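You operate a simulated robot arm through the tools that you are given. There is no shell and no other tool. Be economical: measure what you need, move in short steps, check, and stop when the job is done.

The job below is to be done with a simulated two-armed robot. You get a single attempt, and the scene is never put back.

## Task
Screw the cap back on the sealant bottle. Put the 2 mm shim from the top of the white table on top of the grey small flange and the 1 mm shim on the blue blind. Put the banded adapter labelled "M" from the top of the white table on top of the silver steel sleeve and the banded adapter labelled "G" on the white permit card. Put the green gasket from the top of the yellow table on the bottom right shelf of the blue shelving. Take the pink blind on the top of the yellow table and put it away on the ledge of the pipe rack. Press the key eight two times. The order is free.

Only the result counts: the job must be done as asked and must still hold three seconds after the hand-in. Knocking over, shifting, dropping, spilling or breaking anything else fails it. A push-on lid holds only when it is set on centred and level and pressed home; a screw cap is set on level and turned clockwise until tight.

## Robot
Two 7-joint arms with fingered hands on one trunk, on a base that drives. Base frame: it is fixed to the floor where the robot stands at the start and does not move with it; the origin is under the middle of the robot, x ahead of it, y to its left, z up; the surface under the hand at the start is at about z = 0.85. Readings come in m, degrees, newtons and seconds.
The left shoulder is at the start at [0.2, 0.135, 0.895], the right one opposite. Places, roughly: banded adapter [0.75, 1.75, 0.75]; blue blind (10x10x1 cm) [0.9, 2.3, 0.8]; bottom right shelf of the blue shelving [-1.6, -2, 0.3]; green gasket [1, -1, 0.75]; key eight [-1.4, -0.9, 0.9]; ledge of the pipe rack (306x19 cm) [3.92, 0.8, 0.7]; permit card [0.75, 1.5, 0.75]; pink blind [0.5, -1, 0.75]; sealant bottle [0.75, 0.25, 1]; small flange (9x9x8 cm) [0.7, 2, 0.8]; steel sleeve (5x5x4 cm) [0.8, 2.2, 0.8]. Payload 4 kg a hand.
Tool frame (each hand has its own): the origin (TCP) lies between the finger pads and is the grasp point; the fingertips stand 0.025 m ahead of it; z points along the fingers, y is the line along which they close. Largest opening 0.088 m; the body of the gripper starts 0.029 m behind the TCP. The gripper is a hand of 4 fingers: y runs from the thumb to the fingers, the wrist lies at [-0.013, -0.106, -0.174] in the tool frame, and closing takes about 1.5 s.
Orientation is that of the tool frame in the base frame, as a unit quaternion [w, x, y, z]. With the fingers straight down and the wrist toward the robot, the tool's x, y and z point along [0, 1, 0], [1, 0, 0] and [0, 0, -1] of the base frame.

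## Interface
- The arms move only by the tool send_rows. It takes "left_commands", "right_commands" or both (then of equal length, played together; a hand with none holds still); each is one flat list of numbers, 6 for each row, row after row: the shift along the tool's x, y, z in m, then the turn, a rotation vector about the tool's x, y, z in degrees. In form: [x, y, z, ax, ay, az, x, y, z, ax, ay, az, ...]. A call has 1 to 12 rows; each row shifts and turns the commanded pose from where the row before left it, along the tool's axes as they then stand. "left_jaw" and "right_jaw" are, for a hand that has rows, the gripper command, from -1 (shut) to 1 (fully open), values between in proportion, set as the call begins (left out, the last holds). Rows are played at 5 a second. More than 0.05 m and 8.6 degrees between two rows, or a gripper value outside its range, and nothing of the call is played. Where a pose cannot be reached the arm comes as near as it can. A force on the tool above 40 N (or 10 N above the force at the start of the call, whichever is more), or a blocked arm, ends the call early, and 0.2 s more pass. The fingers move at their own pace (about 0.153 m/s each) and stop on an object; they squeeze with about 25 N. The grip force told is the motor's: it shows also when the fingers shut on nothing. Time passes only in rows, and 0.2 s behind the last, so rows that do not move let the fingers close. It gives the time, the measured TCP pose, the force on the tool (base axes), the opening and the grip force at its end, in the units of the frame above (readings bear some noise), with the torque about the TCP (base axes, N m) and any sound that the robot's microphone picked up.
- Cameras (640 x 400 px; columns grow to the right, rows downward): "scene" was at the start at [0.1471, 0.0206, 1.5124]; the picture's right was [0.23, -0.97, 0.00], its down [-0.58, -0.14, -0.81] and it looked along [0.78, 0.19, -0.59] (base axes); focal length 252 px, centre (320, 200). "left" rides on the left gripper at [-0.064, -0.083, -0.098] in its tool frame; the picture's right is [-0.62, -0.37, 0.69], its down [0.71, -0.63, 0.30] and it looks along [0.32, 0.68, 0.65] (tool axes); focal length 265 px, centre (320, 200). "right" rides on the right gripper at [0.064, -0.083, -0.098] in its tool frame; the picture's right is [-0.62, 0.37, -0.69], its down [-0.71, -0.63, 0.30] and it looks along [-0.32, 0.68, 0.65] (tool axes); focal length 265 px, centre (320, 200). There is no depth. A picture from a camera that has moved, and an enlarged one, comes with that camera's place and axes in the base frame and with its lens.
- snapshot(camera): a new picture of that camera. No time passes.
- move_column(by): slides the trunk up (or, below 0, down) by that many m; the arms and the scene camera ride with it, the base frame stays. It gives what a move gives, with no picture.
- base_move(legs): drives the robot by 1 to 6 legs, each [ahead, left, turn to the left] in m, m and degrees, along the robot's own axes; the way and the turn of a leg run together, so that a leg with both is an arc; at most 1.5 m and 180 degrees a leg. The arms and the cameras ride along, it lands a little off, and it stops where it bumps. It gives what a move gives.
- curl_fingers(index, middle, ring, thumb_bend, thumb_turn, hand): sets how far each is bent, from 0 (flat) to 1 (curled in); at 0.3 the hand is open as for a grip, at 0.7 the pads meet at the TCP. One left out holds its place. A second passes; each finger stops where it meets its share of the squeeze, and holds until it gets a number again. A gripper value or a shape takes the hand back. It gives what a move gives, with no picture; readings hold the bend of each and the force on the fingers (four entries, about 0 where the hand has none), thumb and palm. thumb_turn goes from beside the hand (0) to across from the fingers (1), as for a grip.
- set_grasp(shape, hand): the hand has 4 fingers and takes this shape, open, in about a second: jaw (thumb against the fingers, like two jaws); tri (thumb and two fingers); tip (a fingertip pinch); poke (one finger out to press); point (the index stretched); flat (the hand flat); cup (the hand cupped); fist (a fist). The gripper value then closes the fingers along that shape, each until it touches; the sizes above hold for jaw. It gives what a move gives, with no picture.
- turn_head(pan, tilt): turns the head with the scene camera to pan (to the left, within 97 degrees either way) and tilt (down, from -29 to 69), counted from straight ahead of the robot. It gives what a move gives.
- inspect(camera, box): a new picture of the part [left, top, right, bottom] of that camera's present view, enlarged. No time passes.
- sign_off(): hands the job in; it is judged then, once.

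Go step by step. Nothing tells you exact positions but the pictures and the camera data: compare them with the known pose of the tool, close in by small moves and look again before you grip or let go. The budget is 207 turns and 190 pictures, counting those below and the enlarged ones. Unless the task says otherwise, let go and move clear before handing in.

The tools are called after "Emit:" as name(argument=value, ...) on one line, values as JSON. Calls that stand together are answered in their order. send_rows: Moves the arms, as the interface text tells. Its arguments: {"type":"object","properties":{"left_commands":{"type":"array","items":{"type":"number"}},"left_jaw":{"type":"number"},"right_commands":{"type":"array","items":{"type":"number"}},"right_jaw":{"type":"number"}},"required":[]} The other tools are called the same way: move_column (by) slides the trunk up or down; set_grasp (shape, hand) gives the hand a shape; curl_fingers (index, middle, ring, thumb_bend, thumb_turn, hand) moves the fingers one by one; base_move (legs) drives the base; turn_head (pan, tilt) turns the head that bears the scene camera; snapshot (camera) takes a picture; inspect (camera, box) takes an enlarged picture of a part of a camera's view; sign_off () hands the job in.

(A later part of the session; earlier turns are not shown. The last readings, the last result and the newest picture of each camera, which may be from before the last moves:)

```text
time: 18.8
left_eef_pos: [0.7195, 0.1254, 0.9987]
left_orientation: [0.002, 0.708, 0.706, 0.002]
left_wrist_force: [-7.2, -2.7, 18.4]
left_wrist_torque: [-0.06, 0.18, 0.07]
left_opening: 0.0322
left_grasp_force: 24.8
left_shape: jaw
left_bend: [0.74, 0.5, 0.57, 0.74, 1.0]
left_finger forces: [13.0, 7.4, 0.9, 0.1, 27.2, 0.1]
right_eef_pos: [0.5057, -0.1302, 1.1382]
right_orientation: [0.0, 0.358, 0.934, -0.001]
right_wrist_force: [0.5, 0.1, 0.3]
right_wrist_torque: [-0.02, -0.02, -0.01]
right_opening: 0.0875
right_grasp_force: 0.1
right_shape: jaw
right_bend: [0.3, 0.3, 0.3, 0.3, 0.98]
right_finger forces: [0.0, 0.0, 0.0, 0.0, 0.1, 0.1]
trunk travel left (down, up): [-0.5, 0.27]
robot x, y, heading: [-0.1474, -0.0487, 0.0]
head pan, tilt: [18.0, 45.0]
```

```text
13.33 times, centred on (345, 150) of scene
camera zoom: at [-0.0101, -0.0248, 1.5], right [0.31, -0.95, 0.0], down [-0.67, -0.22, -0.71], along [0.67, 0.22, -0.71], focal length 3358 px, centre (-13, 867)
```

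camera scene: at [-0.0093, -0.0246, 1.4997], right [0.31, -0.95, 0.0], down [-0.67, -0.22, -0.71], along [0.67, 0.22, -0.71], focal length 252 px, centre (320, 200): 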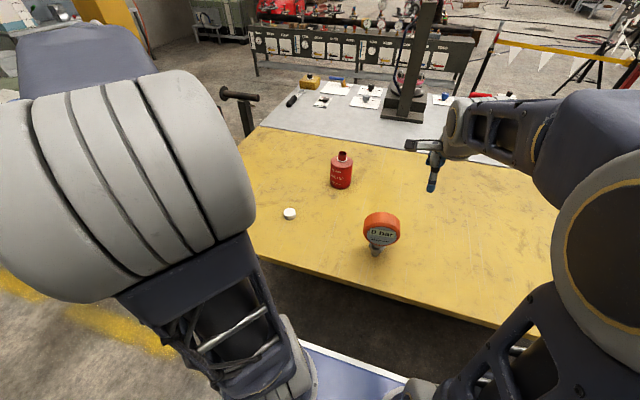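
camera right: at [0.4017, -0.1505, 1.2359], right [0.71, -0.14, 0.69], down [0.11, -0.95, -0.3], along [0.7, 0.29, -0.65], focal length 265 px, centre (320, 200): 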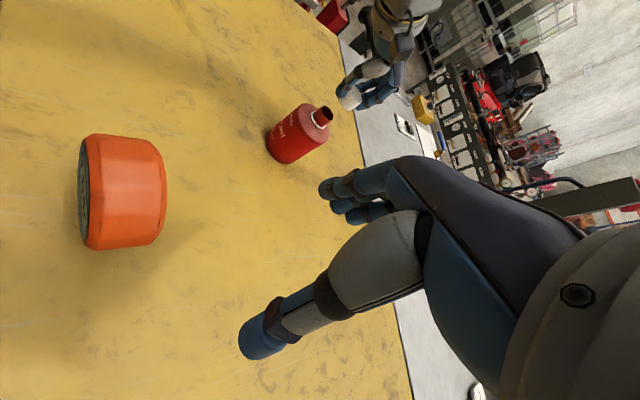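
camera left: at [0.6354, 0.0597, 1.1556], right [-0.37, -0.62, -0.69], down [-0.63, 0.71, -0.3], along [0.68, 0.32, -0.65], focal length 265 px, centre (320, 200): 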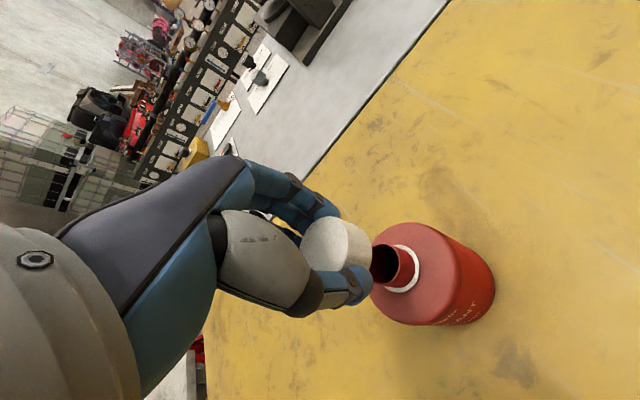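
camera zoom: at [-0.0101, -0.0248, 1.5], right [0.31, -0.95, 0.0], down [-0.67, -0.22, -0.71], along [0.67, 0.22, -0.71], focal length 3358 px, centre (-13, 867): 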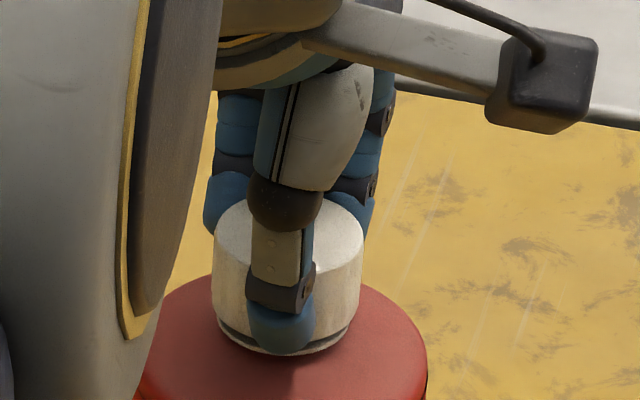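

Contact at 18 N, cap seated on the neck and level. Now I turn it clockwise (positive about the tool's down axis).

Emit:
send_rows(left_commands=[0, 0, -0.001, 0, 0, 6, 0, 0, 0, 0, 0, 8, 0, 0, 0, 0, 0, 8, 0, 0, 0, 0, 0, 8, 0, 0, 0, 0, 0, 8, 0, 0, 0, 0, 0, 8])

Emit:
snapshot(camera="left")

Emit:
inspect(camera="right", box=[260, 70, 400, 170])

```text
time: 20.2
left_eef_pos: [0.7211, 0.1265, 0.9974]
left_orientation: [0.0, 0.928, 0.372, 0.001]
left_wrist_force: [-7.1, 2.6, 18.7]
left_wrist_torque: [0.09, 0.2, 0.04]
left_opening: 0.0329
left_grasp_force: 24.6
left_shape: jaw
left_bend: [0.75, 0.51, 0.58, 0.74, 0.97]
left_finger forces: [13.4, 7.2, 0.0, 0.1, 27.1, 0.1]
right_eef_pos: [0.5053, -0.1309, 1.1372]
right_orientation: [0.0, 0.358, 0.934, 0.0]
right_wrist_force: [-0.7, -0.8, 0.4]
right_wrist_torque: [0.02, 0.0, -0.02]
right_opening: 0.0875
right_grasp_force: 0.0
right_shape: jaw
right_bend: [0.3, 0.3, 0.3, 0.3, 0.98]
right_finger forces: [0.0, 0.0, 0.0, 0.0, 0.0, 0.0]
trunk travel left (down, up): [-0.5, 0.27]
robot x, y, heading: [-0.149, -0.0481, 0.3]
head pan, tilt: [18.0, 45.0]
```

```text
154 pictures are left
camera left: at [0.6164, 0.1407, 1.0955], right [-0.7, -0.16, -0.69], down [0.08, 0.95, -0.3], along [0.71, -0.27, -0.65], focal length 265 px, centre (320, 200)
```

left: 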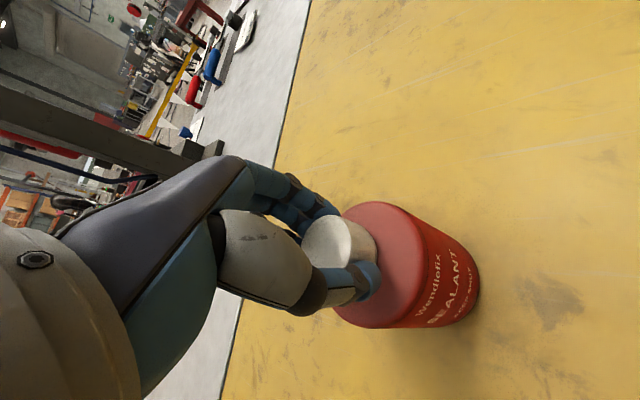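

```text
4.00 times, centred on (330, 120) of right
camera zoom: at [0.4011, -0.1503, 1.2361], right [0.71, -0.14, 0.69], down [0.11, -0.95, -0.3], along [0.7, 0.29, -0.65], focal length 1062 px, centre (280, 520)
```

zoom: 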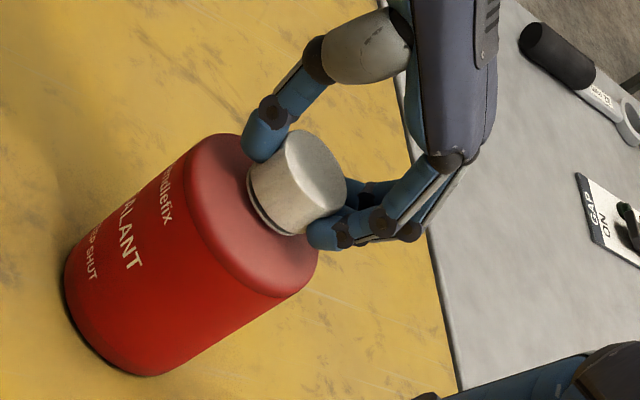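

The bottle stayed put and the hand turned 46°. I keep turning.

Emit:
send_rows(left_commands=[0, 0, 0, 0, 0, 8, 0, 0, 0, 0, 0, 8, 0, 0, 0, 0, 0, 8, 0, 0, 0, 0, 0, 8, 0, 0, 0, 0, 0, 8, 0, 0, 0, 0, 0, 8, 0, 0, 0, 0, 0, 8])

Emit:
inspect(camera="right", box=[260, 70, 400, 170])

```text
time: 21.8
left_eef_pos: [0.6815, 0.1169, 0.9986]
left_orientation: [0.0, 0.997, -0.073, 0.001]
left_wrist_force: [1.6, 2.2, 30.7]
left_wrist_torque: [0.24, -0.2, 0.07]
left_opening: 0.0347
left_grasp_force: 24.6
left_shape: jaw
left_bend: [0.74, 0.49, 0.57, 0.75, 1.0]
left_finger forces: [13.0, 9.8, 2.3, 0.0, 28.4, 0.0]
left hand out of reach, approached as far as the arm can: row 4, 5, 6, 7
right_eef_pos: [0.5052, -0.13, 1.138]
right_orientation: [0.0, 0.359, 0.933, 0.0]
right_wrist_force: [-0.1, -1.0, 0.1]
right_wrist_torque: [0.0, 0.0, 0.0]
right_opening: 0.0878
right_grasp_force: 0.2
right_shape: jaw
right_bend: [0.3, 0.3, 0.3, 0.3, 0.98]
right_finger forces: [0.1, 0.0, 0.1, 0.1, 0.0, 0.1]
trunk travel left (down, up): [-0.5, 0.27]
robot x, y, heading: [-0.1494, -0.0494, 0.3]
head pan, tilt: [18.0, 45.0]
```

```text
4.00 times, centred on (330, 120) of right
camera zoom: at [0.4011, -0.1503, 1.2361], right [0.71, -0.14, 0.69], down [0.11, -0.95, -0.3], along [0.7, 0.29, -0.65], focal length 1062 px, centre (280, 520)
```

zoom: 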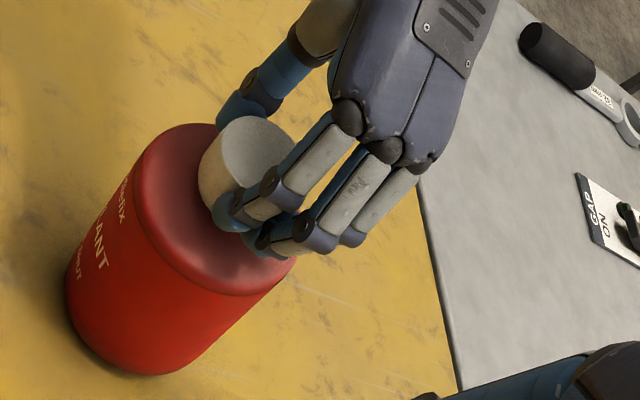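

The arm ran out of reach and pulled the bottle over a little. I undo the last four steps at once.

Emit:
send_rows(left_commands=[0, 0, 0, 0, 0, -8, 0, 0, 0, 0, 0, -8, 0, 0, 0, 0, 0, -8, 0, 0, 0, 0, 0, -8, 0, 0, 0, 0, 0, 0])

Emit:
inspect(camera="right", box=[260, 70, 400, 170])

Emit:
snapshot(camera="scene")

```text
time: 23.0
left_eef_pos: [0.6817, 0.1175, 0.9985]
left_orientation: [0.001, 0.978, 0.209, 0.002]
left_wrist_force: [3.3, -0.7, 31.4]
left_wrist_torque: [-0.13, -0.4, -0.08]
left_opening: 0.034
left_grasp_force: 24.8
left_shape: jaw
left_bend: [0.75, 0.47, 0.52, 0.75, 1.0]
left_finger forces: [11.9, 12.1, 5.3, 0.0, 26.0, 0.1]
right_eef_pos: [0.5061, -0.1309, 1.1373]
right_orientation: [0.0, 0.359, 0.933, 0.0]
right_wrist_force: [-0.3, 0.7, 0.0]
right_wrist_torque: [-0.02, -0.05, 0.01]
right_opening: 0.0873
right_grasp_force: 0.0
right_shape: jaw
right_bend: [0.3, 0.3, 0.3, 0.3, 0.98]
right_finger forces: [0.0, 0.1, 0.1, 0.1, 0.1, 0.1]
trunk travel left (down, up): [-0.5, 0.27]
robot x, y, heading: [-0.1456, -0.0473, -0.1]
head pan, tilt: [18.0, 45.0]
```

```text
4.00 times, centred on (330, 120) of right
camera zoom: at [0.4011, -0.1504, 1.2362], right [0.71, -0.14, 0.69], down [0.11, -0.95, -0.3], along [0.7, 0.29, -0.65], focal length 1062 px, centre (280, 520)
```

zoom: 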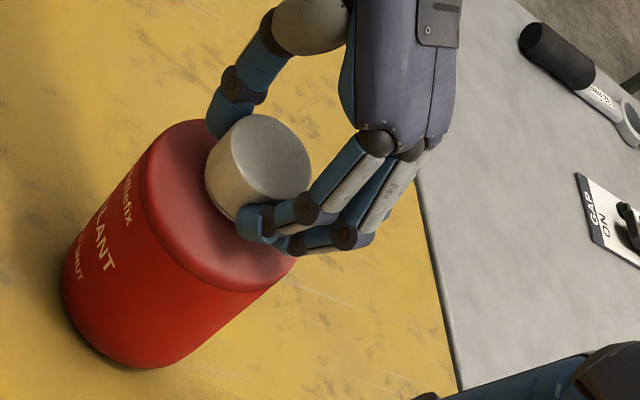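

```text
150 pictures are left
camera scene: at [-0.0101, -0.0247, 1.4999], right [0.31, -0.95, 0.0], down [-0.67, -0.22, -0.71], along [0.67, 0.22, -0.71], focal length 252 px, centre (320, 200)
```

scene: 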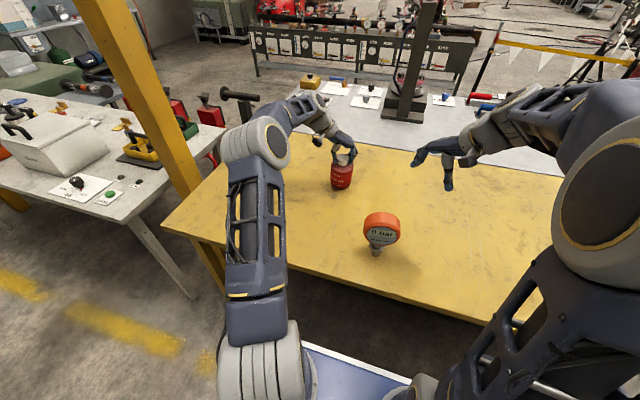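

The command followed the reached pose, so the hand is still 4 cm short. I look closely at the bottle before moving it back.

Emit:
snapshot(camera="left")

Emit:
inspect(camera="scene", box=[300, 130, 380, 200])

```text
149 pictures are left
camera left: at [0.59, 0.1655, 1.096], right [-0.71, 0.08, -0.7], down [0.4, 0.87, -0.3], along [0.58, -0.49, -0.65], focal length 265 px, centre (320, 200)
```

left: 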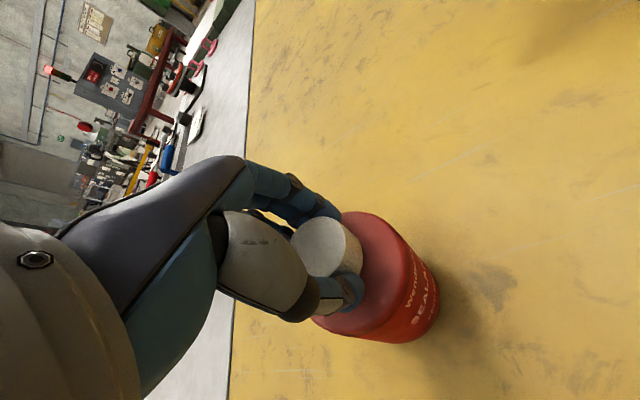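

```text
5.71 times, centred on (340, 165) of scene
camera zoom: at [-0.0101, -0.0247, 1.4999], right [0.31, -0.95, 0.0], down [-0.67, -0.22, -0.71], along [0.67, 0.22, -0.71], focal length 1439 px, centre (206, 400)
```

zoom: 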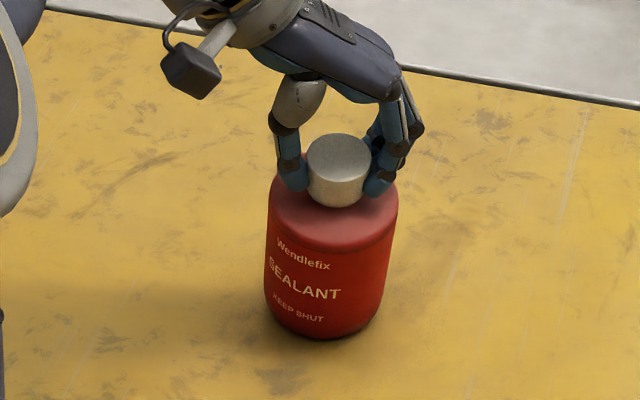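

The base of the bottle has not moved, but it is tipped about 17° toward the robot. I push the top back upright slowly along the same path, with slight back-rotation for reach.

Emit:
send_rows(left_commands=[0.0066, 0.0013, 0, 0, 0, -4, 0.0066, 0.0013, 0, 0, 0, -4, 0.0066, 0.0005, 0, 0, 0, 0, 0.0066, 0.0005, 0, 0, 0, 0])

Emit:
inspect(camera="scene", box=[300, 130, 380, 200])

Emit:
inspect(camera="right", box=[260, 70, 400, 170])

```text
time: 24.0
left_eef_pos: [0.7067, 0.1279, 0.9964]
left_orientation: [0.0, 0.961, 0.276, 0.0]
left_wrist_force: [3.9, 1.7, 15.5]
left_wrist_torque: [-0.09, -0.03, -0.04]
left_opening: 0.0336
left_grasp_force: 25.3
left_shape: jaw
left_bend: [0.75, 0.48, 0.54, 0.75, 1.0]
left_finger forces: [13.3, 9.2, 3.9, 0.1, 25.1, 0.0]
right_eef_pos: [0.5055, -0.1298, 1.1377]
right_orientation: [0.0, 0.358, 0.934, 0.0]
right_wrist_force: [0.3, 0.6, 0.0]
right_wrist_torque: [0.01, -0.03, -0.02]
right_opening: 0.0876
right_grasp_force: 0.1
right_shape: jaw
right_bend: [0.3, 0.3, 0.3, 0.3, 0.98]
right_finger forces: [0.0, 0.1, 0.1, 0.0, 0.0, 0.1]
trunk travel left (down, up): [-0.5, 0.27]
robot x, y, heading: [-0.1488, -0.048, 0.1]
head pan, tilt: [18.0, 45.0]
```

```text
5.71 times, centred on (340, 165) of scene
camera zoom: at [-0.0097, -0.0245, 1.4996], right [0.31, -0.95, 0.0], down [-0.67, -0.22, -0.71], along [0.67, 0.22, -0.71], focal length 1439 px, centre (206, 400)
```

zoom: 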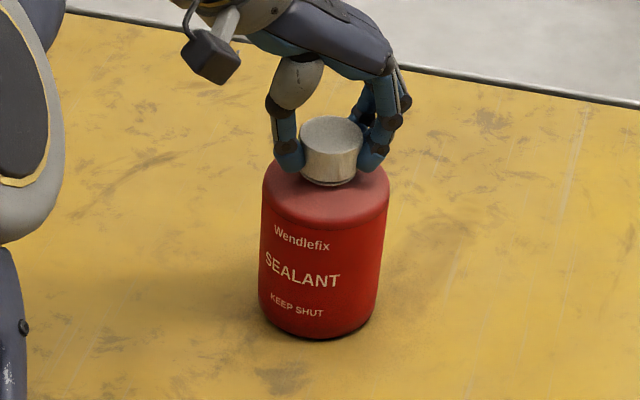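

```text
4.00 times, centred on (330, 120) of right
camera zoom: at [0.4015, -0.1503, 1.2358], right [0.71, -0.14, 0.69], down [0.11, -0.95, -0.3], along [0.7, 0.29, -0.65], focal length 1062 px, centre (280, 520)
```

zoom: 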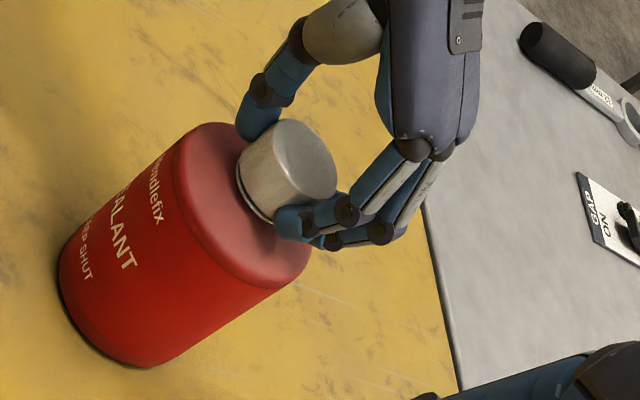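

Almost upright now. One more small push, then I release and let it settle.

Emit:
send_rows(left_commands=[0.005, 0.003, -0.001, 0, 0, 0, 0.001, 0.001, -0.001, 0, 0, 0])

Emit:
inspect(camera="scene", box=[300, 130, 380, 200])

```text
time: 24.6
left_eef_pos: [0.7133, 0.1252, 0.9978]
left_orientation: [-0.001, 0.962, 0.274, 0.0]
left_wrist_force: [-1.3, 2.7, 5.2]
left_wrist_torque: [0.08, 0.12, -0.02]
left_opening: 0.0326
left_grasp_force: 25.2
left_shape: jaw
left_bend: [0.75, 0.49, 0.56, 0.75, 1.0]
left_finger forces: [12.9, 7.6, 2.3, 0.0, 24.9, 0.0]
right_eef_pos: [0.5066, -0.1304, 1.1368]
right_orientation: [0.001, 0.359, 0.933, -0.001]
right_wrist_force: [0.3, 0.1, -0.1]
right_wrist_torque: [0.01, 0.02, -0.01]
right_opening: 0.0876
right_grasp_force: 0.1
right_shape: jaw
right_bend: [0.3, 0.3, 0.3, 0.3, 0.98]
right_finger forces: [0.1, 0.0, 0.1, 0.1, 0.0, 0.0]
trunk travel left (down, up): [-0.5, 0.27]
robot x, y, heading: [-0.149, -0.0485, 0.3]
head pan, tilt: [18.0, 45.0]
```

```text
5.71 times, centred on (340, 165) of scene
camera zoom: at [-0.0096, -0.0244, 1.4995], right [0.31, -0.95, 0.0], down [-0.67, -0.22, -0.71], along [0.67, 0.22, -0.71], focal length 1439 px, centre (206, 400)
```

zoom: 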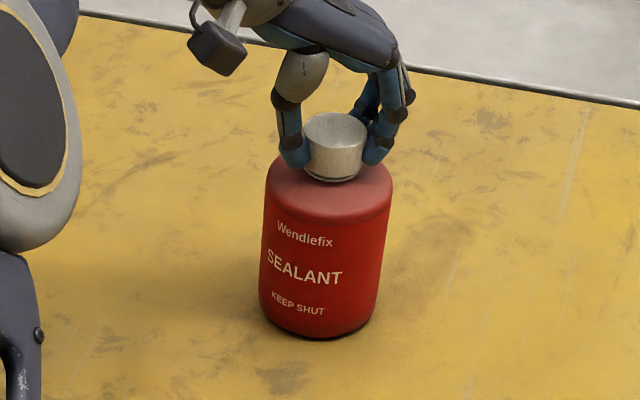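

It looks upright. I open the fingers, lift clear and inspect the cap.

Emit:
send_rows(left_commands=[0, 0, 0, 0, 0, 0, 0, 0, 0, 0, 0, 0, 0, 0, 0, 0, 0, 0, 0, 0, 0, 0, 0, 0, 0, 0, 0, 0, 0, 0], left_jaw=1)

Emit:
send_rows(left_commands=[0, 0, -0.03, 0, 0, 0, 0, 0, -0.04, 0, 0, 0, 0, 0, -0.04, 0, 0, 0])

Emit:
inspect(camera="scene", box=[300, 130, 380, 200])

Emit:
inspect(camera="right", box=[260, 70, 400, 170])

Emit:
snapshot(camera="left")

```text
time: 25.8
left_eef_pos: [0.7133, 0.125, 0.9988]
left_orientation: [0.0, 0.961, 0.275, 0.0]
left_wrist_force: [-0.2, 0.0, 0.2]
left_wrist_torque: [-0.01, -0.03, -0.02]
left_opening: 0.0877
left_grasp_force: 0.1
left_shape: jaw
left_bend: [0.3, 0.3, 0.3, 0.3, 0.98]
left_finger forces: [0.1, 0.1, 0.0, 0.0, 0.0, 0.0]
right_eef_pos: [0.5064, -0.1317, 1.1373]
right_orientation: [0.0, 0.358, 0.934, 0.0]
right_wrist_force: [-0.2, 0.1, 0.0]
right_wrist_torque: [-0.02, 0.03, -0.01]
right_opening: 0.0878
right_grasp_force: 0.1
right_shape: jaw
right_bend: [0.3, 0.3, 0.3, 0.3, 0.98]
right_finger forces: [0.0, 0.0, 0.1, 0.1, 0.0, 0.0]
trunk travel left (down, up): [-0.5, 0.27]
robot x, y, heading: [-0.1499, -0.0518, 0.1]
head pan, tilt: [18.0, 45.0]
```

```text
time: 26.6
left_eef_pos: [0.7126, 0.1258, 1.1101]
left_orientation: [0.0, 0.962, 0.275, 0.0]
left_wrist_force: [0.3, 0.2, 0.2]
left_wrist_torque: [0.0, 0.01, -0.02]
left_opening: 0.0877
left_grasp_force: 0.0
left_shape: jaw
left_bend: [0.3, 0.3, 0.3, 0.3, 0.98]
left_finger forces: [0.1, 0.1, 0.0, 0.1, 0.0, 0.0]
right_eef_pos: [0.5057, -0.1308, 1.1366]
right_orientation: [0.0, 0.358, 0.934, -0.001]
right_wrist_force: [-0.5, 0.3, 0.1]
right_wrist_torque: [0.0, 0.01, 0.02]
right_opening: 0.0875
right_grasp_force: 0.0
right_shape: jaw
right_bend: [0.3, 0.3, 0.3, 0.3, 0.98]
right_finger forces: [0.1, 0.1, 0.0, 0.0, 0.0, 0.0]
trunk travel left (down, up): [-0.5, 0.27]
robot x, y, heading: [-0.1509, -0.0457, -0.1]
head pan, tilt: [18.0, 45.0]
```

```text
5.71 times, centred on (340, 165) of scene
camera zoom: at [-0.0093, -0.0244, 1.4996], right [0.31, -0.95, 0.0], down [-0.67, -0.22, -0.71], along [0.67, 0.22, -0.71], focal length 1439 px, centre (206, 400)
```

zoom: 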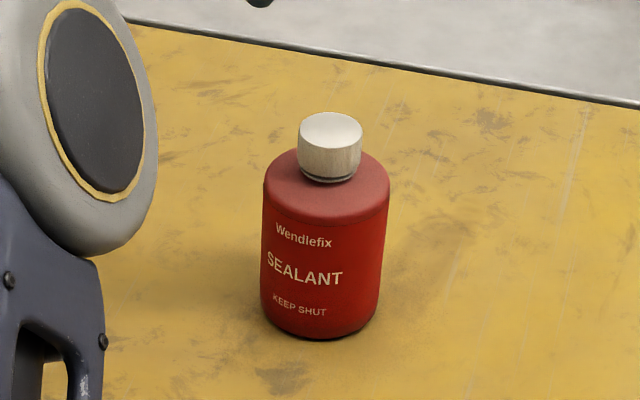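

```text
4.00 times, centred on (330, 120) of right
camera zoom: at [0.4018, -0.1501, 1.2357], right [0.71, -0.14, 0.69], down [0.11, -0.95, -0.3], along [0.7, 0.29, -0.65], focal length 1062 px, centre (280, 520)
```

zoom: 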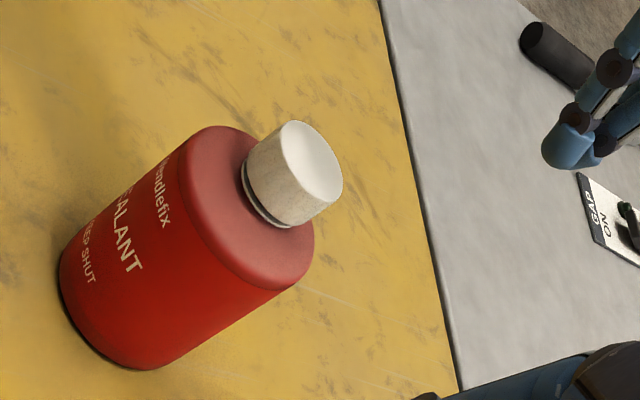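

```text
142 pictures are left
camera left: at [0.6157, 0.1613, 1.2072], right [-0.72, -0.02, -0.69], down [0.27, 0.91, -0.3], along [0.64, -0.41, -0.65], focal length 265 px, centre (320, 200)
```

left: 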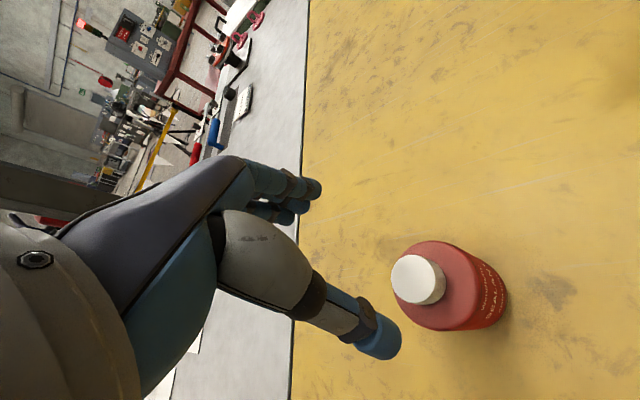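

The bottle stands upright with the cap level. I drive 10 cm closer for more wrist reach and turn the hand back to begin another clockwise stroke.

Emit:
base_move(legs=[[0.1, 0, 0]])

Emit:
send_rows(left_commands=[0, 0, 0, 0, 0, -8, 0, 0, 0, 0, 0, -8, 0, 0, 0, 0, 0, -8, 0, 0, 0, 0, 0, -8, 0, 0, 0, 0, 0, -8, 0, 0, 0, 0, 0, -8, 0, 0, 0, 0, 0, -8, 0, 0, 0, 0, 0, -8])

```text
time: 27.7
left_eef_pos: [0.8133, 0.1267, 1.1094]
left_orientation: [0.0, 0.961, 0.276, 0.0]
left_wrist_force: [0.0, -0.1, -0.3]
left_wrist_torque: [-0.01, 0.01, -0.01]
left_opening: 0.0879
left_grasp_force: 0.1
left_shape: jaw
left_bend: [0.3, 0.3, 0.3, 0.3, 0.98]
left_finger forces: [0.1, 0.0, 0.0, 0.1, 0.1, 0.1]
right_eef_pos: [0.6053, -0.1294, 1.1356]
right_orientation: [0.001, 0.358, 0.934, 0.0]
right_wrist_force: [-0.1, 0.3, 0.8]
right_wrist_torque: [0.01, 0.02, -0.03]
right_opening: 0.0876
right_grasp_force: 0.0
right_shape: jaw
right_bend: [0.3, 0.3, 0.3, 0.3, 0.98]
right_finger forces: [0.0, 0.0, 0.0, 0.2, 0.1, 0.0]
trunk travel left (down, up): [-0.5, 0.27]
robot x, y, heading: [-0.0502, -0.049, -0.1]
head pan, tilt: [18.0, 45.0]
```

```text
time: 29.5
left_eef_pos: [0.8116, 0.1275, 1.1102]
left_orientation: [-0.001, 0.668, 0.744, 0.0]
left_wrist_force: [0.1, 0.5, 0.4]
left_wrist_torque: [-0.02, 0.03, 0.0]
left_opening: 0.0876
left_grasp_force: 0.0
left_shape: jaw
left_bend: [0.3, 0.3, 0.3, 0.3, 0.98]
left_finger forces: [0.0, 0.1, 0.0, 0.1, 0.0, 0.0]
right_eef_pos: [0.6043, -0.1285, 1.1379]
right_orientation: [-0.001, 0.358, 0.934, 0.0]
right_wrist_force: [0.0, 0.2, -0.8]
right_wrist_torque: [0.02, 0.0, -0.01]
right_opening: 0.0877
right_grasp_force: 0.0
right_shape: jaw
right_bend: [0.3, 0.3, 0.3, 0.3, 0.98]
right_finger forces: [0.0, 0.0, 0.0, 0.0, 0.1, 0.1]
trunk travel left (down, up): [-0.5, 0.27]
robot x, y, heading: [-0.0464, -0.0496, 0.4]
head pan, tilt: [18.0, 45.0]
```

Emit:
send_rows(left_commands=[0, 0, 0, 0, 0, -8, 0, 0, 0, 0, 0, -8, 0.0125, -0.031, 0, 0, 0, 0, 0.0125, -0.031, 0, 0, 0, 0, 0.0125, -0.031, 0.01, 0, 0, 0])

Emit:
snapshot(camera="left")

Emit:
snapshot(camera="right")

Emit:
snapshot(camera="scene")

```text
time: 30.7
left_eef_pos: [0.7107, 0.1267, 1.0995]
left_orientation: [0.0, 0.559, 0.829, 0.0]
left_wrist_force: [0.0, -0.3, 0.4]
left_wrist_torque: [-0.03, -0.01, -0.01]
left_opening: 0.0876
left_grasp_force: 0.0
left_shape: jaw
left_bend: [0.3, 0.3, 0.3, 0.3, 0.98]
left_finger forces: [0.0, 0.0, 0.0, 0.1, 0.0, 0.0]
right_eef_pos: [0.6057, -0.129, 1.1359]
right_orientation: [0.0, 0.358, 0.934, 0.0]
right_wrist_force: [-0.2, 0.7, -0.2]
right_wrist_torque: [0.02, 0.0, 0.01]
right_opening: 0.0875
right_grasp_force: 0.0
right_shape: jaw
right_bend: [0.3, 0.3, 0.3, 0.3, 0.98]
right_finger forces: [0.0, 0.0, 0.0, 0.0, 0.0, 0.0]
trunk travel left (down, up): [-0.5, 0.27]
robot x, y, heading: [-0.0501, -0.0507, -0.0]
head pan, tilt: [18.0, 45.0]
```

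```text
141 pictures are left
camera left: at [0.6585, 0.0347, 1.1965], right [-0.11, -0.71, -0.69], down [-0.85, 0.43, -0.3], along [0.51, 0.56, -0.65], focal length 265 px, centre (320, 200)
```

left: 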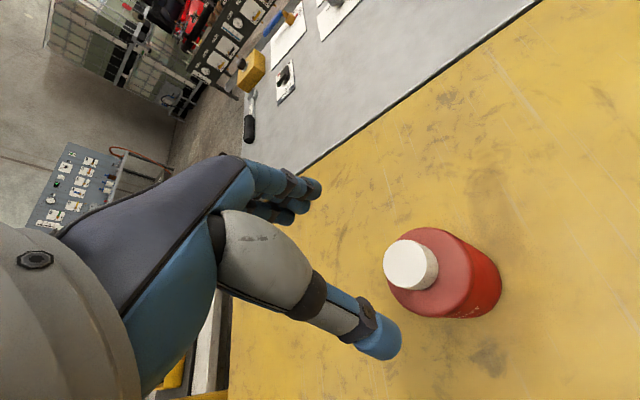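

```text
140 pictures are left
camera right: at [0.5015, -0.1496, 1.2356], right [0.71, -0.14, 0.69], down [0.11, -0.95, -0.3], along [0.7, 0.29, -0.65], focal length 265 px, centre (320, 200)
```

right: 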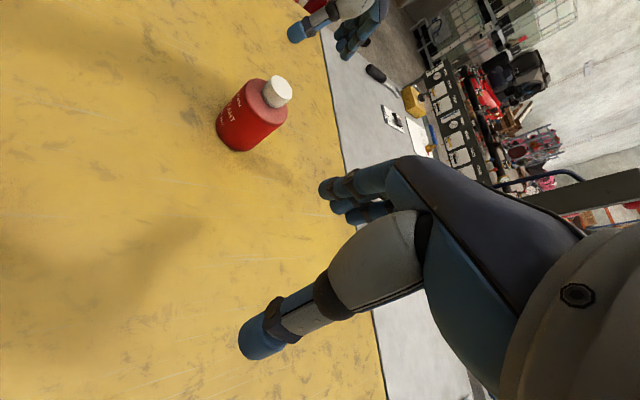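

```text
139 pictures are left
camera scene: at [0.0903, -0.0244, 1.4996], right [0.31, -0.95, 0.0], down [-0.67, -0.22, -0.71], along [0.67, 0.22, -0.71], focal length 252 px, centre (320, 200)
```

scene: 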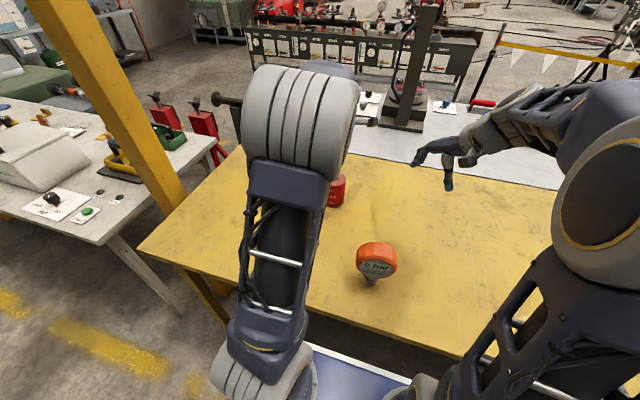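

Cap is at about (0.713, 0.126). I lower over it and regrip.

Emit:
send_rows(left_commands=[0, 0.002, 0.04, 0, 0, 0, 0, 0, 0.04, 0, 0, 0, 0, 0, 0.021, 0, 0, 0])

Emit:
snapshot(camera="left")

Emit:
inspect(camera="right", box=[200, 40, 340, 140])

```text
time: 31.5
left_eef_pos: [0.7134, 0.1275, 0.9992]
left_orientation: [0.0, 0.559, 0.829, 0.0]
left_wrist_force: [0.3, -0.1, 0.1]
left_wrist_torque: [0.02, 0.03, 0.05]
left_opening: 0.088
left_grasp_force: 0.1
left_shape: jaw
left_bend: [0.3, 0.3, 0.3, 0.3, 0.98]
left_finger forces: [0.0, 0.1, 0.0, 0.1, 0.0, 0.0]
right_eef_pos: [0.6051, -0.1295, 1.1378]
right_orientation: [0.0, 0.359, 0.933, 0.0]
right_wrist_force: [1.1, -0.2, -0.5]
right_wrist_torque: [0.03, 0.01, 0.0]
right_opening: 0.0875
right_grasp_force: 0.1
right_shape: jaw
right_bend: [0.3, 0.3, 0.3, 0.3, 0.98]
right_finger forces: [0.0, 0.0, 0.0, 0.1, 0.0, 0.1]
trunk travel left (down, up): [-0.5, 0.27]
robot x, y, heading: [-0.047, -0.0486, 0.1]
head pan, tilt: [18.0, 45.0]
```

```text
138 pictures are left
camera left: at [0.6605, 0.0349, 1.0962], right [-0.11, -0.71, -0.69], down [-0.85, 0.43, -0.3], along [0.51, 0.56, -0.65], focal length 265 px, centre (320, 200)
```

left: 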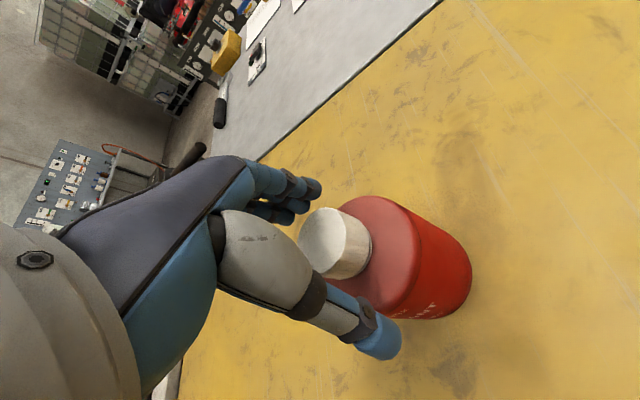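

```text
4.00 times, centred on (270, 90) of right
camera zoom: at [0.5011, -0.1494, 1.2358], right [0.71, -0.14, 0.69], down [0.11, -0.95, -0.3], along [0.7, 0.29, -0.65], focal length 1062 px, centre (520, 640)
```

zoom: 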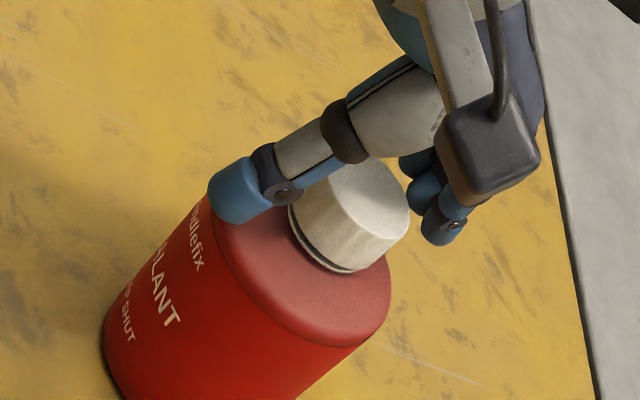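

Good alignment, same as the first grip. Close, then turn 48° and check.

Emit:
send_rows(left_commands=[0, 0, 0, 0, 0, 0, 0, 0, 0, 0, 0, 0, 0, 0, 0, 0, 0, 0, 0, 0, 0, 0, 0, 0, 0, 0, 0, 0, 0, 0, 0, 0, 0, 0, 0, 0, 0, 0, 0, 0, 0, 0], left_jaw=-1)

Emit:
send_rows(left_commands=[0, 0, 0.001, 0, 0, 6, 0, 0, 0, 0, 0, 8, 0, 0, 0, 0, 0, 8, 0, 0, 0, 0, 0, 8, 0, 0, 0, 0, 0, 8, 0, 0, 0, 0, 0, 8])

Emit:
inspect(camera="right", box=[200, 40, 340, 140])

```text
time: 33.1
left_eef_pos: [0.7137, 0.127, 0.9984]
left_orientation: [0.0, 0.559, 0.829, 0.0]
left_wrist_force: [-1.2, -0.4, -0.3]
left_wrist_torque: [0.0, 0.03, 0.01]
left_opening: 0.0328
left_grasp_force: 24.9
left_shape: jaw
left_bend: [0.74, 0.44, 0.49, 0.75, 1.0]
left_finger forces: [12.9, 7.6, 0.1, 0.1, 21.8, 0.0]
right_eef_pos: [0.606, -0.1286, 1.1369]
right_orientation: [0.0, 0.359, 0.933, 0.0]
right_wrist_force: [-0.2, 0.1, -0.6]
right_wrist_torque: [0.02, 0.04, -0.02]
right_opening: 0.0876
right_grasp_force: 0.1
right_shape: jaw
right_bend: [0.3, 0.3, 0.3, 0.3, 0.98]
right_finger forces: [0.1, 0.1, 0.0, 0.0, 0.1, 0.0]
trunk travel left (down, up): [-0.5, 0.27]
robot x, y, heading: [-0.0515, -0.051, 0.2]
head pan, tilt: [18.0, 45.0]
```

```text
time: 34.5
left_eef_pos: [0.714, 0.1278, 0.9979]
left_orientation: [0.0, 0.839, 0.544, 0.0]
left_wrist_force: [0.8, 0.9, 0.7]
left_wrist_torque: [0.03, -0.08, 0.05]
left_opening: 0.0323
left_grasp_force: 24.7
left_shape: jaw
left_bend: [0.74, 0.44, 0.49, 0.75, 1.0]
left_finger forces: [14.6, 8.4, 0.0, 0.1, 21.9, 0.0]
right_eef_pos: [0.6054, -0.1292, 1.1374]
right_orientation: [0.0, 0.358, 0.934, 0.0]
right_wrist_force: [-0.6, -0.3, -0.1]
right_wrist_torque: [-0.02, 0.0, 0.02]
right_opening: 0.0874
right_grasp_force: 0.0
right_shape: jaw
right_bend: [0.3, 0.3, 0.3, 0.3, 0.98]
right_finger forces: [0.0, 0.0, 0.0, 0.0, 0.0, 0.0]
trunk travel left (down, up): [-0.5, 0.27]
robot x, y, heading: [-0.051, -0.0556, 0.1]
head pan, tilt: [18.0, 45.0]
```

```text
4.00 times, centred on (270, 90) of right
camera zoom: at [0.5012, -0.1497, 1.2357], right [0.71, -0.14, 0.69], down [0.11, -0.95, -0.3], along [0.7, 0.29, -0.65], focal length 1062 px, centre (520, 640)
```

zoom: 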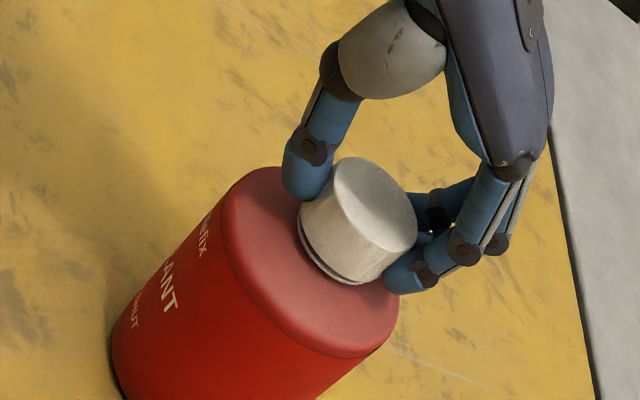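

The bottle label has turned a little with the cap, which suggests it is getting tight. I press slightly and turn on to compare.

Emit:
send_rows(left_commands=[0, 0, 0.0015, 0, 0, 0, 0, 0, 0.001, 0, 0, 6, 0, 0, 0, 0, 0, 8, 0, 0, 0, 0, 0, 8])

Emit:
inspect(camera="right", box=[200, 40, 340, 140])

```text
time: 35.5
left_eef_pos: [0.7152, 0.1281, 0.9959]
left_orientation: [0.0, 0.928, 0.373, 0.002]
left_wrist_force: [1.3, 5.8, 17.8]
left_wrist_torque: [0.03, -0.15, 0.09]
left_opening: 0.0326
left_grasp_force: 24.7
left_shape: jaw
left_bend: [0.74, 0.44, 0.49, 0.75, 1.0]
left_finger forces: [13.3, 9.6, 0.4, 0.0, 26.7, 0.1]
right_eef_pos: [0.6048, -0.1295, 1.1379]
right_orientation: [0.001, 0.358, 0.934, 0.0]
right_wrist_force: [-0.4, -0.6, -0.6]
right_wrist_torque: [0.0, 0.0, 0.01]
right_opening: 0.0876
right_grasp_force: 0.1
right_shape: jaw
right_bend: [0.3, 0.3, 0.3, 0.3, 0.98]
right_finger forces: [0.0, 0.1, 0.1, 0.1, 0.1, 0.0]
trunk travel left (down, up): [-0.5, 0.27]
robot x, y, heading: [-0.0503, -0.0499, 0.1]
head pan, tilt: [18.0, 45.0]
```

```text
4.00 times, centred on (270, 90) of right
camera zoom: at [0.5009, -0.1495, 1.2361], right [0.71, -0.14, 0.69], down [0.11, -0.95, -0.3], along [0.7, 0.29, -0.65], focal length 1062 px, centre (520, 640)
```

zoom: 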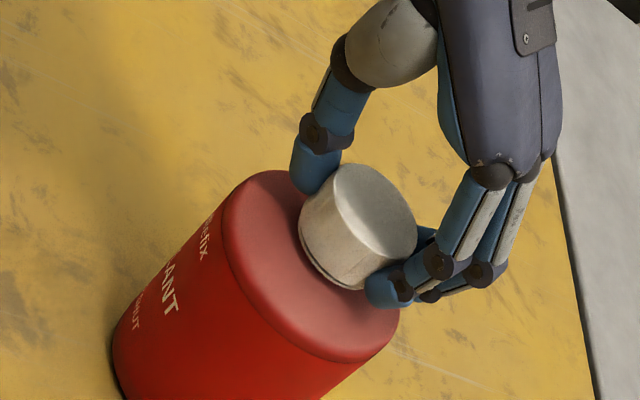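

With pressure the bottle stays still and the cap turns. I continue.

Emit:
send_rows(left_commands=[0, 0, 0, 0, 0, 8, 0, 0, 0, 0, 0, 8, 0, 0, 0, 0, 0, 8])

Emit:
inspect(camera="right", box=[200, 40, 340, 140])

```text
time: 36.3
left_eef_pos: [0.7146, 0.128, 0.9959]
left_orientation: [-0.001, 0.985, 0.173, 0.001]
left_wrist_force: [4.4, 6.3, 21.5]
left_wrist_torque: [0.02, -0.14, 0.09]
left_opening: 0.0331
left_grasp_force: 24.9
left_shape: jaw
left_bend: [0.74, 0.44, 0.49, 0.75, 1.0]
left_finger forces: [12.9, 10.1, 0.7, 0.0, 27.6, 0.0]
right_eef_pos: [0.6044, -0.1299, 1.1374]
right_orientation: [0.0, 0.359, 0.933, -0.001]
right_wrist_force: [-0.2, 0.1, -0.6]
right_wrist_torque: [-0.05, -0.03, 0.01]
right_opening: 0.0875
right_grasp_force: 0.0
right_shape: jaw
right_bend: [0.3, 0.3, 0.3, 0.3, 0.98]
right_finger forces: [0.0, 0.0, 0.0, 0.0, 0.1, 0.0]
trunk travel left (down, up): [-0.5, 0.27]
robot x, y, heading: [-0.0478, -0.0496, -0.1]
head pan, tilt: [18.0, 45.0]
```

```text
4.00 times, centred on (270, 90) of right
camera zoom: at [0.5009, -0.1494, 1.2361], right [0.71, -0.14, 0.69], down [0.11, -0.95, -0.3], along [0.7, 0.29, -0.65], focal length 1062 px, centre (520, 640)
```

zoom: 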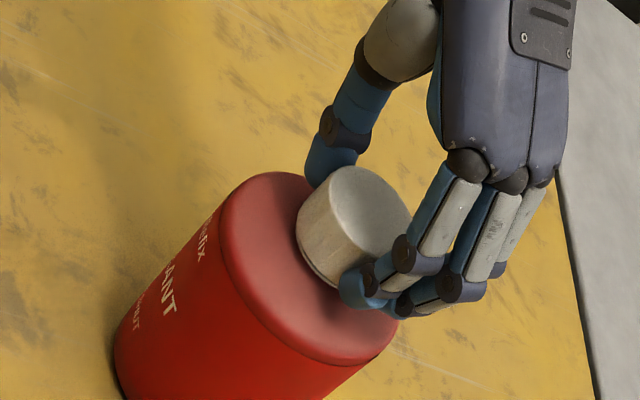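

Emit:
send_rows(left_commands=[0, 0, 0, 0, 0, 8, 0, 0, 0, 0, 0, 8])

Emit:
inspect(camera="right", box=[200, 40, 340, 140])

```text
time: 36.9
left_eef_pos: [0.7132, 0.1271, 0.9962]
left_orientation: [0.001, 0.999, 0.034, 0.001]
left_wrist_force: [6.9, 4.8, 23.9]
left_wrist_torque: [0.0, -0.2, 0.11]
left_opening: 0.0335
left_grasp_force: 24.6
left_shape: jaw
left_bend: [0.74, 0.44, 0.49, 0.75, 1.0]
left_finger forces: [12.6, 10.1, 0.9, 0.0, 28.4, 0.0]
right_eef_pos: [0.6046, -0.1293, 1.1385]
right_orientation: [0.001, 0.358, 0.934, 0.0]
right_wrist_force: [-0.3, 0.9, 0.3]
right_wrist_torque: [0.04, 0.0, -0.03]
right_opening: 0.0875
right_grasp_force: 0.1
right_shape: jaw
right_bend: [0.3, 0.3, 0.3, 0.3, 0.98]
right_finger forces: [0.0, 0.1, 0.0, 0.0, 0.0, 0.1]
trunk travel left (down, up): [-0.5, 0.27]
robot x, y, heading: [-0.0477, -0.0504, -0.0]
head pan, tilt: [18.0, 45.0]
```

```text
4.00 times, centred on (270, 90) of right
camera zoom: at [0.5008, -0.1494, 1.236], right [0.71, -0.14, 0.69], down [0.11, -0.95, -0.3], along [0.7, 0.29, -0.65], focal length 1062 px, centre (520, 640)
```

zoom: 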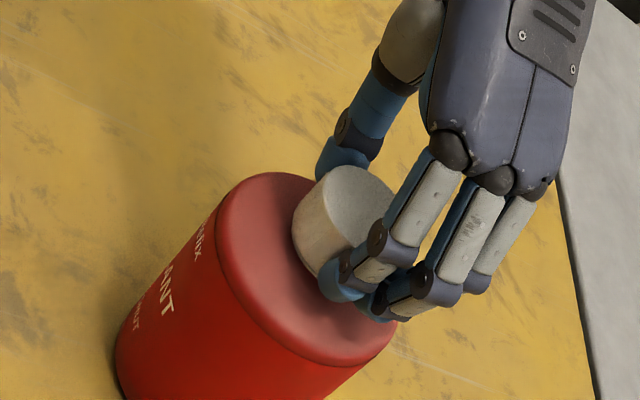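

I release, lift clear and inspect how the cap sits.

Emit:
send_rows(left_commands=[0, 0, -0.002, 0, 0, 0, 0, 0, 0, 0, 0, 0, 0, 0, 0, 0, 0, 0, 0, 0, 0, 0, 0, 0, 0, 0, 0, 0, 0, 0, 0, 0, -0.03, 0, 0, 0, 0, 0, -0.04, 0, 0, 0, 0, 0, -0.035, 0, 0, 0], left_jaw=1)

Emit:
inspect(camera="right", box=[240, 60, 310, 110])

Emit:
inspect(camera="left", box=[360, 200, 520, 350])

```text
time: 38.7
left_eef_pos: [0.7143, 0.1284, 1.1032]
left_orientation: [-0.001, 0.999, 0.035, 0.0]
left_wrist_force: [0.1, 0.6, 0.1]
left_wrist_torque: [0.0, -0.01, 0.01]
left_opening: 0.0877
left_grasp_force: 0.1
left_shape: jaw
left_bend: [0.3, 0.3, 0.3, 0.3, 0.98]
left_finger forces: [0.1, 0.0, 0.1, 0.1, 0.1, 0.0]
right_eef_pos: [0.6065, -0.1279, 1.1368]
right_orientation: [-0.001, 0.358, 0.934, 0.0]
right_wrist_force: [-0.3, -0.6, 0.2]
right_wrist_torque: [-0.04, -0.01, 0.01]
right_opening: 0.0876
right_grasp_force: 0.0
right_shape: jaw
right_bend: [0.3, 0.3, 0.3, 0.3, 0.98]
right_finger forces: [0.0, 0.0, 0.1, 0.0, 0.1, 0.1]
trunk travel left (down, up): [-0.5, 0.27]
robot x, y, heading: [-0.0504, -0.0476, 0.2]
head pan, tilt: [18.0, 45.0]
```

```text
8.00 times, centred on (275, 85) of right
camera zoom: at [0.5014, -0.1493, 1.2356], right [0.71, -0.14, 0.69], down [0.11, -0.95, -0.3], along [0.7, 0.29, -0.65], focal length 2123 px, centre (680, 1120)
```

zoom: 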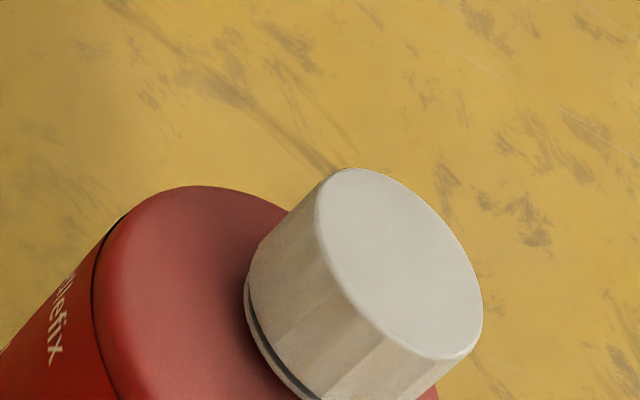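

```text
2.67 times, centred on (440, 275) of left
camera zoom: at [0.6452, 0.2053, 1.2014], right [-0.64, 0.32, -0.69], down [0.67, 0.68, -0.3], along [0.37, -0.66, -0.65], focal length 708 px, centre (0, 0)
```

zoom: 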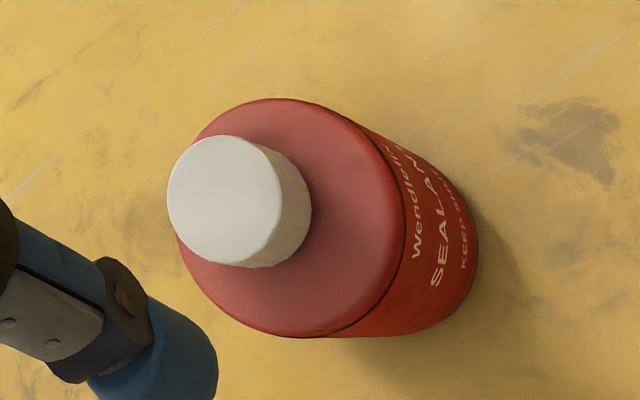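

The cap sits level with a hair gap above the ring. I'll do another clockwise stroke, so I wind the hand back in the air first.

Emit:
send_rows(left_commands=[0, 0, 0, 0, 0, -8, 0, 0, 0, 0, 0, -8, 0, 0, 0, 0, 0, -8, 0, 0, 0, 0, 0, -8, 0, 0, 0, 0, 0, -8, 0, 0, 0, 0, 0, -8, 0, 0, 0, 0, 0, -8, 0, 0, 0, 0, 0, -8, 0, 0, 0, 0, 0, -8, 0, 0, 0, 0, 0, -8, 0, 0, 0, 0, 0, -8, 0, 0, 0, 0, 0, -8])

Emit:
send_rows(left_commands=[0, 0, 0, 0, 0, -8, 0, 0, 0, 0, 0, -8, 0, 0, 0, 0, 0, -8])

Emit:
snapshot(camera="left")

```text
time: 41.3
left_eef_pos: [0.7159, 0.1286, 1.1019]
left_orientation: [0.0, 0.642, 0.767, -0.001]
left_wrist_force: [0.1, -0.1, 0.9]
left_wrist_torque: [0.02, 0.03, -0.01]
left_opening: 0.0875
left_grasp_force: 0.0
left_shape: jaw
left_bend: [0.3, 0.3, 0.3, 0.3, 0.98]
left_finger forces: [0.0, 0.0, 0.0, 0.1, 0.0, 0.0]
right_eef_pos: [0.6053, -0.1293, 1.1368]
right_orientation: [0.0, 0.357, 0.934, 0.0]
right_wrist_force: [0.1, -0.1, -1.2]
right_wrist_torque: [-0.01, -0.02, 0.0]
right_opening: 0.0877
right_grasp_force: 0.0
right_shape: jaw
right_bend: [0.3, 0.3, 0.3, 0.3, 0.98]
right_finger forces: [0.1, 0.0, 0.0, 0.1, 0.0, 0.0]
trunk travel left (down, up): [-0.5, 0.27]
robot x, y, heading: [-0.0511, -0.0525, 0.0]
head pan, tilt: [18.0, 45.0]
```

```text
time: 42.1
left_eef_pos: [0.7148, 0.1286, 1.1014]
left_orientation: [0.0, 0.468, 0.884, 0.0]
left_wrist_force: [-0.1, -0.1, 0.4]
left_wrist_torque: [-0.04, -0.01, -0.01]
left_opening: 0.0875
left_grasp_force: 0.1
left_shape: jaw
left_bend: [0.3, 0.3, 0.3, 0.3, 0.98]
left_finger forces: [0.0, 0.0, 0.0, 0.0, 0.0, 0.0]
right_eef_pos: [0.6039, -0.1289, 1.1374]
right_orientation: [0.0, 0.358, 0.934, -0.001]
right_wrist_force: [0.1, 0.4, -0.2]
right_wrist_torque: [0.02, -0.03, -0.01]
right_opening: 0.0876
right_grasp_force: 0.1
right_shape: jaw
right_bend: [0.3, 0.3, 0.3, 0.3, 0.98]
right_finger forces: [0.1, 0.0, 0.1, 0.0, 0.0, 0.0]
trunk travel left (down, up): [-0.5, 0.27]
robot x, y, heading: [-0.0494, -0.0493, 0.1]
head pan, tilt: [18.0, 45.0]
```

```text
130 pictures are left
camera left: at [0.6827, 0.0268, 1.1992], right [0.04, -0.72, -0.69], down [-0.92, 0.24, -0.3], along [0.38, 0.65, -0.65], focal length 265 px, centre (320, 200)
```

left: 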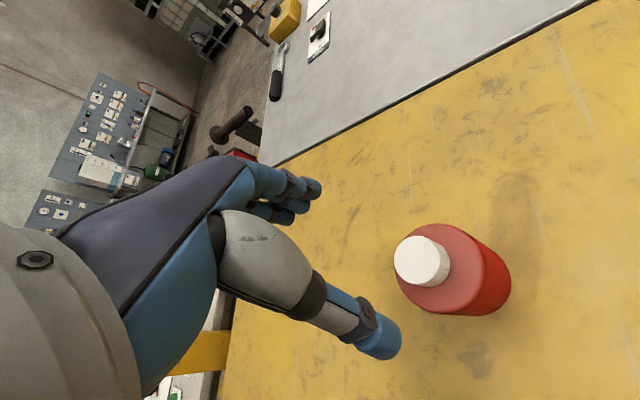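

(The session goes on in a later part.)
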